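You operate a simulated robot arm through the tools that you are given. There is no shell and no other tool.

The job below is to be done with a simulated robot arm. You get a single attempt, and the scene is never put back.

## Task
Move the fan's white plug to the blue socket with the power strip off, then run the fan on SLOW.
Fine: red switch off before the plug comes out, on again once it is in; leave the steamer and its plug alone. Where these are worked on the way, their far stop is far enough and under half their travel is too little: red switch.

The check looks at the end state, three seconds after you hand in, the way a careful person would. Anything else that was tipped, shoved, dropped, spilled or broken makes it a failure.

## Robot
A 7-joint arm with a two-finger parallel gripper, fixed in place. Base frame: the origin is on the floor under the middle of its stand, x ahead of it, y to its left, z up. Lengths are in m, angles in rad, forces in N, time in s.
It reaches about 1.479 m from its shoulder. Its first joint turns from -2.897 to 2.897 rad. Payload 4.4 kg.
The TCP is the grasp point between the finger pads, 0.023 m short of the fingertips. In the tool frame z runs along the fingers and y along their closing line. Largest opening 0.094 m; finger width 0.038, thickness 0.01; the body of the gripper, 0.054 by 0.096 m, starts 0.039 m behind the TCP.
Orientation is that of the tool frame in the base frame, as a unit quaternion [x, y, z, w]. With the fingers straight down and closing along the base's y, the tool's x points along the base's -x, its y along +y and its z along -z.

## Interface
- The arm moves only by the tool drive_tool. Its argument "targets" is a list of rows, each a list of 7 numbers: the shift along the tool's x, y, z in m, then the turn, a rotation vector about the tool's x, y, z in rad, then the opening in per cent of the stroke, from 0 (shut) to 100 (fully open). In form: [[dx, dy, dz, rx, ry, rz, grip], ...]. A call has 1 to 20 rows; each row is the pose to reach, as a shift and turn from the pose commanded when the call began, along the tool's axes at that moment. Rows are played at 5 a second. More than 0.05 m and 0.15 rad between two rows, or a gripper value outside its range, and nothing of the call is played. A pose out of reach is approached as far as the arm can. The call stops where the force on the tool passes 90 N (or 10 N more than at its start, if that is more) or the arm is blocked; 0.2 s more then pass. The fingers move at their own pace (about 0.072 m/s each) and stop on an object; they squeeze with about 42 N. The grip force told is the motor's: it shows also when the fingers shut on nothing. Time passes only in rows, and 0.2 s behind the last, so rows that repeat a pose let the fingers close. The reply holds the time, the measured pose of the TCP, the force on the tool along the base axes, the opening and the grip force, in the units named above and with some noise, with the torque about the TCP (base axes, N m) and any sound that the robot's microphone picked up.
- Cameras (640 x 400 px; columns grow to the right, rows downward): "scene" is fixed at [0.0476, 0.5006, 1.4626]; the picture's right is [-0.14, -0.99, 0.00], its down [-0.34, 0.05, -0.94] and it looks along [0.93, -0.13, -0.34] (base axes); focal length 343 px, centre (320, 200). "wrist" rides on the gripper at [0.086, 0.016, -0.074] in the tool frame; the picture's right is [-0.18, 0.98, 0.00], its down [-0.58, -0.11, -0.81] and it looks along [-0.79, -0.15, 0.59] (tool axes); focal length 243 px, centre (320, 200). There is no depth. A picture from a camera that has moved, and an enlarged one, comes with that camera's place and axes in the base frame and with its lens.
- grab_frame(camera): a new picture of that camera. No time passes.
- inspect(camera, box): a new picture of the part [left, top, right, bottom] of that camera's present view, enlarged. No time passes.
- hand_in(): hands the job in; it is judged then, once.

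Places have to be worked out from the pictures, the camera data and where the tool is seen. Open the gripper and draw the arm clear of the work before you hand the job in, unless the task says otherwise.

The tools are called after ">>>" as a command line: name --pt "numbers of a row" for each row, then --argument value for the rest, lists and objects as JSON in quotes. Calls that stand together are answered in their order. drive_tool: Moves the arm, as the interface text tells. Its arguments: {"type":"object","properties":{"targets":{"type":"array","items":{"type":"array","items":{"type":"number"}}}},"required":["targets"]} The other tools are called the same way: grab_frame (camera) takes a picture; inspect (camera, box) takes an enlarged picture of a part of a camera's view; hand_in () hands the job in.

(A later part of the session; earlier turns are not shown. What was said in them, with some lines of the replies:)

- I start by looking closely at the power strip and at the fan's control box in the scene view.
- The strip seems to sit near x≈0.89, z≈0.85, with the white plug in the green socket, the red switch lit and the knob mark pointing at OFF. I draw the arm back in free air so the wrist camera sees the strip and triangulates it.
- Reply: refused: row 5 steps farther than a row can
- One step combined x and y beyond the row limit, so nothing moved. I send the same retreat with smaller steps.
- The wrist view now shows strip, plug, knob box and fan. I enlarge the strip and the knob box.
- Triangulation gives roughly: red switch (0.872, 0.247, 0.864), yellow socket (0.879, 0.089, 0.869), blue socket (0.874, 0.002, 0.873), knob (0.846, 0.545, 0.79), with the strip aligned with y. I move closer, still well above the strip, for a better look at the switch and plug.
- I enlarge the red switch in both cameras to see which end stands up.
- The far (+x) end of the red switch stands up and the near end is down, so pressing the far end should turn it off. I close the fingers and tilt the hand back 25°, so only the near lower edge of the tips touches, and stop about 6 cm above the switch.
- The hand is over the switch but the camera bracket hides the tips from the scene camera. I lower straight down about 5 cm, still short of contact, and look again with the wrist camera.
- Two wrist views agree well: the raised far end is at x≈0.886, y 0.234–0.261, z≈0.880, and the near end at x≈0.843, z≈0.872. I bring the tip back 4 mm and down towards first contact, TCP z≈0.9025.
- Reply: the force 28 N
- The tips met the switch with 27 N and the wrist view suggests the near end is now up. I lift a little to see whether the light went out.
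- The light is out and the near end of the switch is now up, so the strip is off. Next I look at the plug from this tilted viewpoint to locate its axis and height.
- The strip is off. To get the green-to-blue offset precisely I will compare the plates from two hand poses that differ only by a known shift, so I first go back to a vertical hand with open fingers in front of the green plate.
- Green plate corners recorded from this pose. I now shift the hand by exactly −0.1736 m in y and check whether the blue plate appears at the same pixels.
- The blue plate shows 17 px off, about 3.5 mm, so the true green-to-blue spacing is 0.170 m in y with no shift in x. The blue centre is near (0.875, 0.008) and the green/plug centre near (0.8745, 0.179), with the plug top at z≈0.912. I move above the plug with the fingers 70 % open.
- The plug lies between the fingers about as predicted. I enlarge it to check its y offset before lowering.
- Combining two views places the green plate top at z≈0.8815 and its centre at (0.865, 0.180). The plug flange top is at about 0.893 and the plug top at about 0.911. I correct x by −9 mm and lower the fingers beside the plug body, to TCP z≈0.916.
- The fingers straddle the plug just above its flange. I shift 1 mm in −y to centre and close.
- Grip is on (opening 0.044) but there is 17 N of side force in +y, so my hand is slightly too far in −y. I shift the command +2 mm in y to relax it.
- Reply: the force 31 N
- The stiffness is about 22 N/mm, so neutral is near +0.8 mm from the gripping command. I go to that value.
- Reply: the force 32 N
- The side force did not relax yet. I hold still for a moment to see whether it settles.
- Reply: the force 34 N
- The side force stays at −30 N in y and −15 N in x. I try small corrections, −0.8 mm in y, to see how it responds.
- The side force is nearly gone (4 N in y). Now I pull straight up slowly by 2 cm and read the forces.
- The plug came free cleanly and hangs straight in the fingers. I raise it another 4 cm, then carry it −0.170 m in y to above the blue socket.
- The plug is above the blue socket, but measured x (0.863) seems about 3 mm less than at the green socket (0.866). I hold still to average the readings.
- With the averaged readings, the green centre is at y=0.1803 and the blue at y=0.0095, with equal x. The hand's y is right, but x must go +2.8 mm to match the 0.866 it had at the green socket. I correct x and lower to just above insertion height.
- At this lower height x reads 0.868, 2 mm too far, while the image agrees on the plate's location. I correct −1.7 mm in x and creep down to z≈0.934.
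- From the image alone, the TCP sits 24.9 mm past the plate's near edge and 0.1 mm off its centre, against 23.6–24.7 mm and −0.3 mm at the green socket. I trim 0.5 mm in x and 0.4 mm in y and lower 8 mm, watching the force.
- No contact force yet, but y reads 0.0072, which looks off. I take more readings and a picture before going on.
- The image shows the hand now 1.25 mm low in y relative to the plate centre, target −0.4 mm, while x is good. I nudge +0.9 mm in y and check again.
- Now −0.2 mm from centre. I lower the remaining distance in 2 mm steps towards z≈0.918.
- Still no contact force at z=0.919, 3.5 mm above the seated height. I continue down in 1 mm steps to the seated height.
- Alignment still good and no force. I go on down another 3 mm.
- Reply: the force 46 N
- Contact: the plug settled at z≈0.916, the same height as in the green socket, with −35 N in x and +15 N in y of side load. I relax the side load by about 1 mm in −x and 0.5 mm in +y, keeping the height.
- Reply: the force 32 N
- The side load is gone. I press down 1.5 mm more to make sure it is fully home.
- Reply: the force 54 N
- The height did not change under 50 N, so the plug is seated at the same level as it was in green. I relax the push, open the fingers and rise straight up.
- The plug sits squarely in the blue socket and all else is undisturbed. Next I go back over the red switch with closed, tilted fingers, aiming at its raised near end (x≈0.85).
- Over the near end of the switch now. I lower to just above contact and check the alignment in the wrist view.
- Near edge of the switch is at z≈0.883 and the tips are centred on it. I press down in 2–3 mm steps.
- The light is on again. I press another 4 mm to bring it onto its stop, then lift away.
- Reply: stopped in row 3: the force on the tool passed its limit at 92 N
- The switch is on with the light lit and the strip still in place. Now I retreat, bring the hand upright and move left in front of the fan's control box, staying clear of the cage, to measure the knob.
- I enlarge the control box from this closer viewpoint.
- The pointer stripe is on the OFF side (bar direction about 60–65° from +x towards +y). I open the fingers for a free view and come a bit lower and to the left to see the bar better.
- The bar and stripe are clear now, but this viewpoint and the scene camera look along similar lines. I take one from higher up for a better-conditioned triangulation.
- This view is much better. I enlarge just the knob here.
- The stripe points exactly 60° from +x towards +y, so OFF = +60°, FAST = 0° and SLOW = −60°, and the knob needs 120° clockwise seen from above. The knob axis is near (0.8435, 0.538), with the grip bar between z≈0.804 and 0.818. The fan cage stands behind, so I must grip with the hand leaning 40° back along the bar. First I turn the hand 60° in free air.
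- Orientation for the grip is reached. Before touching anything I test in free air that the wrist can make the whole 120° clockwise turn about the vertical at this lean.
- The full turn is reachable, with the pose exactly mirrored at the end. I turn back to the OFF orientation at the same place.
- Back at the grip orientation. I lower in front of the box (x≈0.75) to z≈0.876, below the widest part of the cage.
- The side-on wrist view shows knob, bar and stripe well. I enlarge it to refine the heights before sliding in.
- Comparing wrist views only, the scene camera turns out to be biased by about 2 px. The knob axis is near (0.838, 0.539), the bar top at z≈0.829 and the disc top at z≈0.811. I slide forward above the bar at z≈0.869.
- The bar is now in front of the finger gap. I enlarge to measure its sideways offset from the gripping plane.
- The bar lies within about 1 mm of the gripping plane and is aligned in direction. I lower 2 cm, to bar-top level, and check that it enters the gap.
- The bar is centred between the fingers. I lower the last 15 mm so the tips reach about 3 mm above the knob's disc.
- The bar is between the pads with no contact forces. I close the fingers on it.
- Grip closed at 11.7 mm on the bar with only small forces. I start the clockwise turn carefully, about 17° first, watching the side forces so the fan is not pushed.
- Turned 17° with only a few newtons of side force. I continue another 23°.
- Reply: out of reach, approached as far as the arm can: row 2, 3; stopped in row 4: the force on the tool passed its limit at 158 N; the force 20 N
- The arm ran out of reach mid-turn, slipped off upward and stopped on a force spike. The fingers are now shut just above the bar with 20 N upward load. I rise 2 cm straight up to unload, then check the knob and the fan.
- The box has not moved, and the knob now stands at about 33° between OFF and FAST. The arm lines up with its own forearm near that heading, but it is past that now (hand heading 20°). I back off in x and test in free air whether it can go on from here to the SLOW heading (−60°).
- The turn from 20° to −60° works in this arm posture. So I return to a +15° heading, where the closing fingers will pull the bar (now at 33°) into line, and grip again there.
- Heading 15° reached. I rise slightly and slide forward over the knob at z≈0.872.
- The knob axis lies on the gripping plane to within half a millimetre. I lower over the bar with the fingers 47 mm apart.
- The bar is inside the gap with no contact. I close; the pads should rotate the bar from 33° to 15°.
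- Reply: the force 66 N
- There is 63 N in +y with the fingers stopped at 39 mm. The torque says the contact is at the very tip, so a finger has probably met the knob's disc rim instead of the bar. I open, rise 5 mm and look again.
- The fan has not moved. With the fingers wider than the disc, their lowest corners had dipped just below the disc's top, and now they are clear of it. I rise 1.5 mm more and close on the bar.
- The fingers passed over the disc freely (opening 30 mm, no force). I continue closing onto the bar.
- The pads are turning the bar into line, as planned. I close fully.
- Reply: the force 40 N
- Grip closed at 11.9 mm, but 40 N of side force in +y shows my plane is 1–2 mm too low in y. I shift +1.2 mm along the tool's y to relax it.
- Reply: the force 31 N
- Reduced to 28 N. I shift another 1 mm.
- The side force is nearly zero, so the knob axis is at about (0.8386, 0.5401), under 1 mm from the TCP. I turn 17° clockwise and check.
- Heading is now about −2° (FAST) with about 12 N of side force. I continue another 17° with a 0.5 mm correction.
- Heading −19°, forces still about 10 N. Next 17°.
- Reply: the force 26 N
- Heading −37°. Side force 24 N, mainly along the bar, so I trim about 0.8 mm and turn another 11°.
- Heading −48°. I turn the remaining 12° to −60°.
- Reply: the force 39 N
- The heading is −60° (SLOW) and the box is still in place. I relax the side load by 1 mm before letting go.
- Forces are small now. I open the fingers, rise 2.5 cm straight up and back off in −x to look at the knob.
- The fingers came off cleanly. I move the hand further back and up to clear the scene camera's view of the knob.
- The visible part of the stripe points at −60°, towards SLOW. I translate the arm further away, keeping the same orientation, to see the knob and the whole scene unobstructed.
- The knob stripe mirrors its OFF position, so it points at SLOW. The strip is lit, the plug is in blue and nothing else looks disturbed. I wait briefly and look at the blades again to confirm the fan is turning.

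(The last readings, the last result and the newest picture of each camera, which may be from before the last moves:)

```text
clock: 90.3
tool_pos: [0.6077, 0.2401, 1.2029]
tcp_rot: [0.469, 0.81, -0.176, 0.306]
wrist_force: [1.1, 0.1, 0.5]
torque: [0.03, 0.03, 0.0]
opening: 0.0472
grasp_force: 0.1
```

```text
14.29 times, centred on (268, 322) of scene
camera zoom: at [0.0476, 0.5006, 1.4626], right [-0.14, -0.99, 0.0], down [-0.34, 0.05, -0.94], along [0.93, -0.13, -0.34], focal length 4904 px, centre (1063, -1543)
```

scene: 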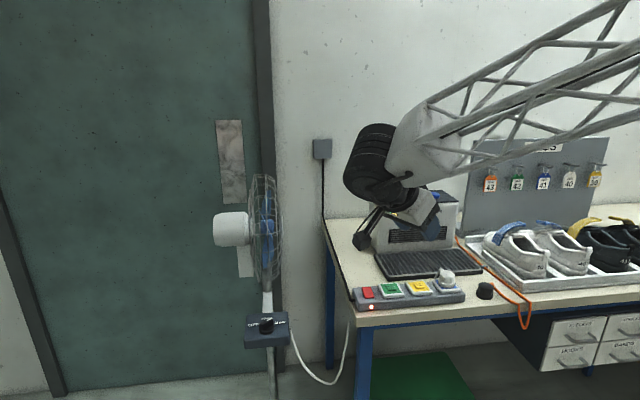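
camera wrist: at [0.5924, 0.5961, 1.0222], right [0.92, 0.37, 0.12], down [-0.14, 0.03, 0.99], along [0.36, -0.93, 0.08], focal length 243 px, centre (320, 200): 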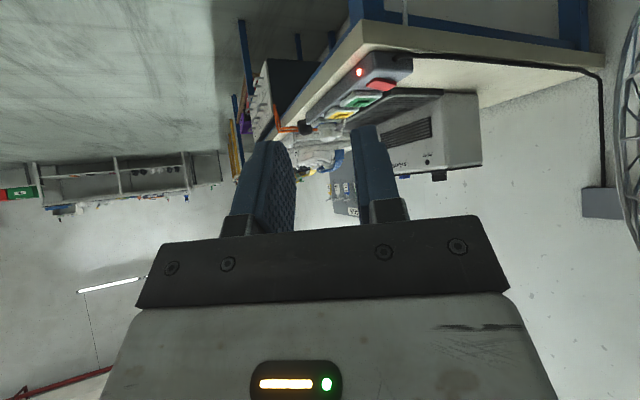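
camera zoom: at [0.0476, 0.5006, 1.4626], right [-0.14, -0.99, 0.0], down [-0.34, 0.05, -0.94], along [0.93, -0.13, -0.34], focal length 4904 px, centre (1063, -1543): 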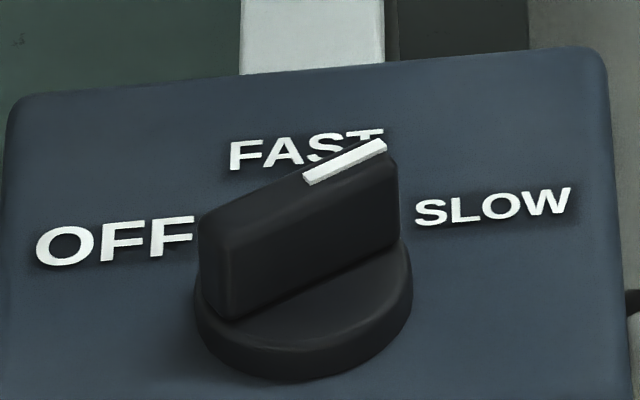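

The blades have moved between frames, so the fan is running, and the knob reads SLOW. I open the gripper fully and check the whole scene once more before handing in.

>>> drive_tool --pt "-0.02 -0.02 -0.01 0 0 0 100" --pt "-0.04 -0.04 -0.02 0 0 0 100" --pt "-0.04 -0.04 -0.02 0 0 0 100" --pt "-0.04 -0.04 -0.02 0 0 0 100"

>>> grab_frame --camera "scene"

>>> inspect --camera "scene" --box '[340, 200, 640, 390]'

```text
clock: 91.3
tool_pos: [0.5813, 0.2055, 1.2426]
tcp_rot: [0.469, 0.809, -0.177, 0.307]
wrist_force: [-0.7, -0.5, -0.1]
torque: [0.02, 0.02, 0.03]
opening: 0.0941
grasp_force: 0.0
```

```text
taken
```

scene: 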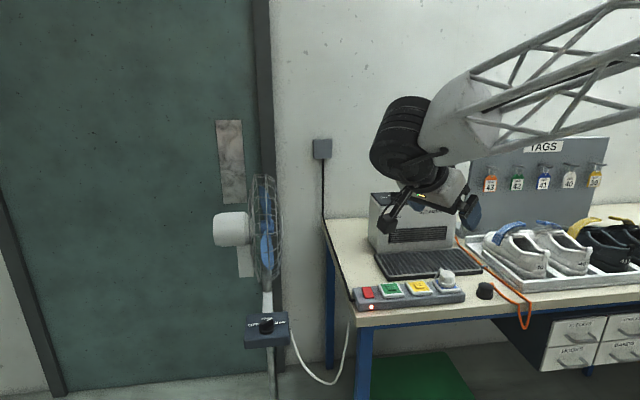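

```text
2.11 times, centred on (490, 295) of scene
camera zoom: at [0.0476, 0.5006, 1.4626], right [-0.14, -0.99, 0.0], down [-0.34, 0.05, -0.94], along [0.93, -0.13, -0.34], focal length 723 px, centre (-38, 0)
```

zoom: 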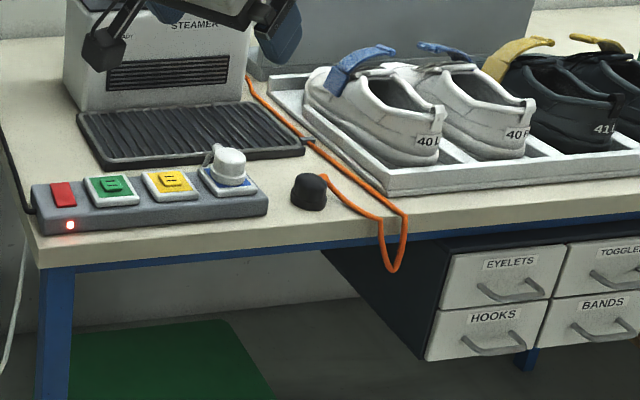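

The white plug is seated in the blue socket, the strip is on with its light lit, and the knob is at SLOW with the fan running. The steamer and its black plug are untouched, and the open gripper is clear of the work. I hand in the job.

>>> hand_in

```text
The job is handed in.
```

The fan's white plug is now in the blue socket, and the fan is running with its knob on SLOW. I've handed the job in.

- **Order:** I switched the red switch off before pulling the plug, and back on once the plug was in the blue socket. The strip's light is lit.
- **Fan:** the blade positions changed between two pictures, so it is turning. The knob stripe points at SLOW to within a few degrees.
- **Left alone:** I didn't touch the steamer or its black plug. In the last pictures, nothing else on the bench looks moved.
- **Force spikes:**
    - **Red switch:** switching it back on ended with a 92 N press against its stop.
    - **Knob, first try:** the arm reached its limit partway through the turn, and the fingers slipped off with a 158 N spike.
    - **Knob, second try:** a finger pressed on the knob's base with about 63 N.

    Neither the strip nor the fan and its control box shows any shift in the pictures. I then finished the turn with a fresh grip, with side forces under about 40 N.

The gripper is open and the arm is clear of the work.
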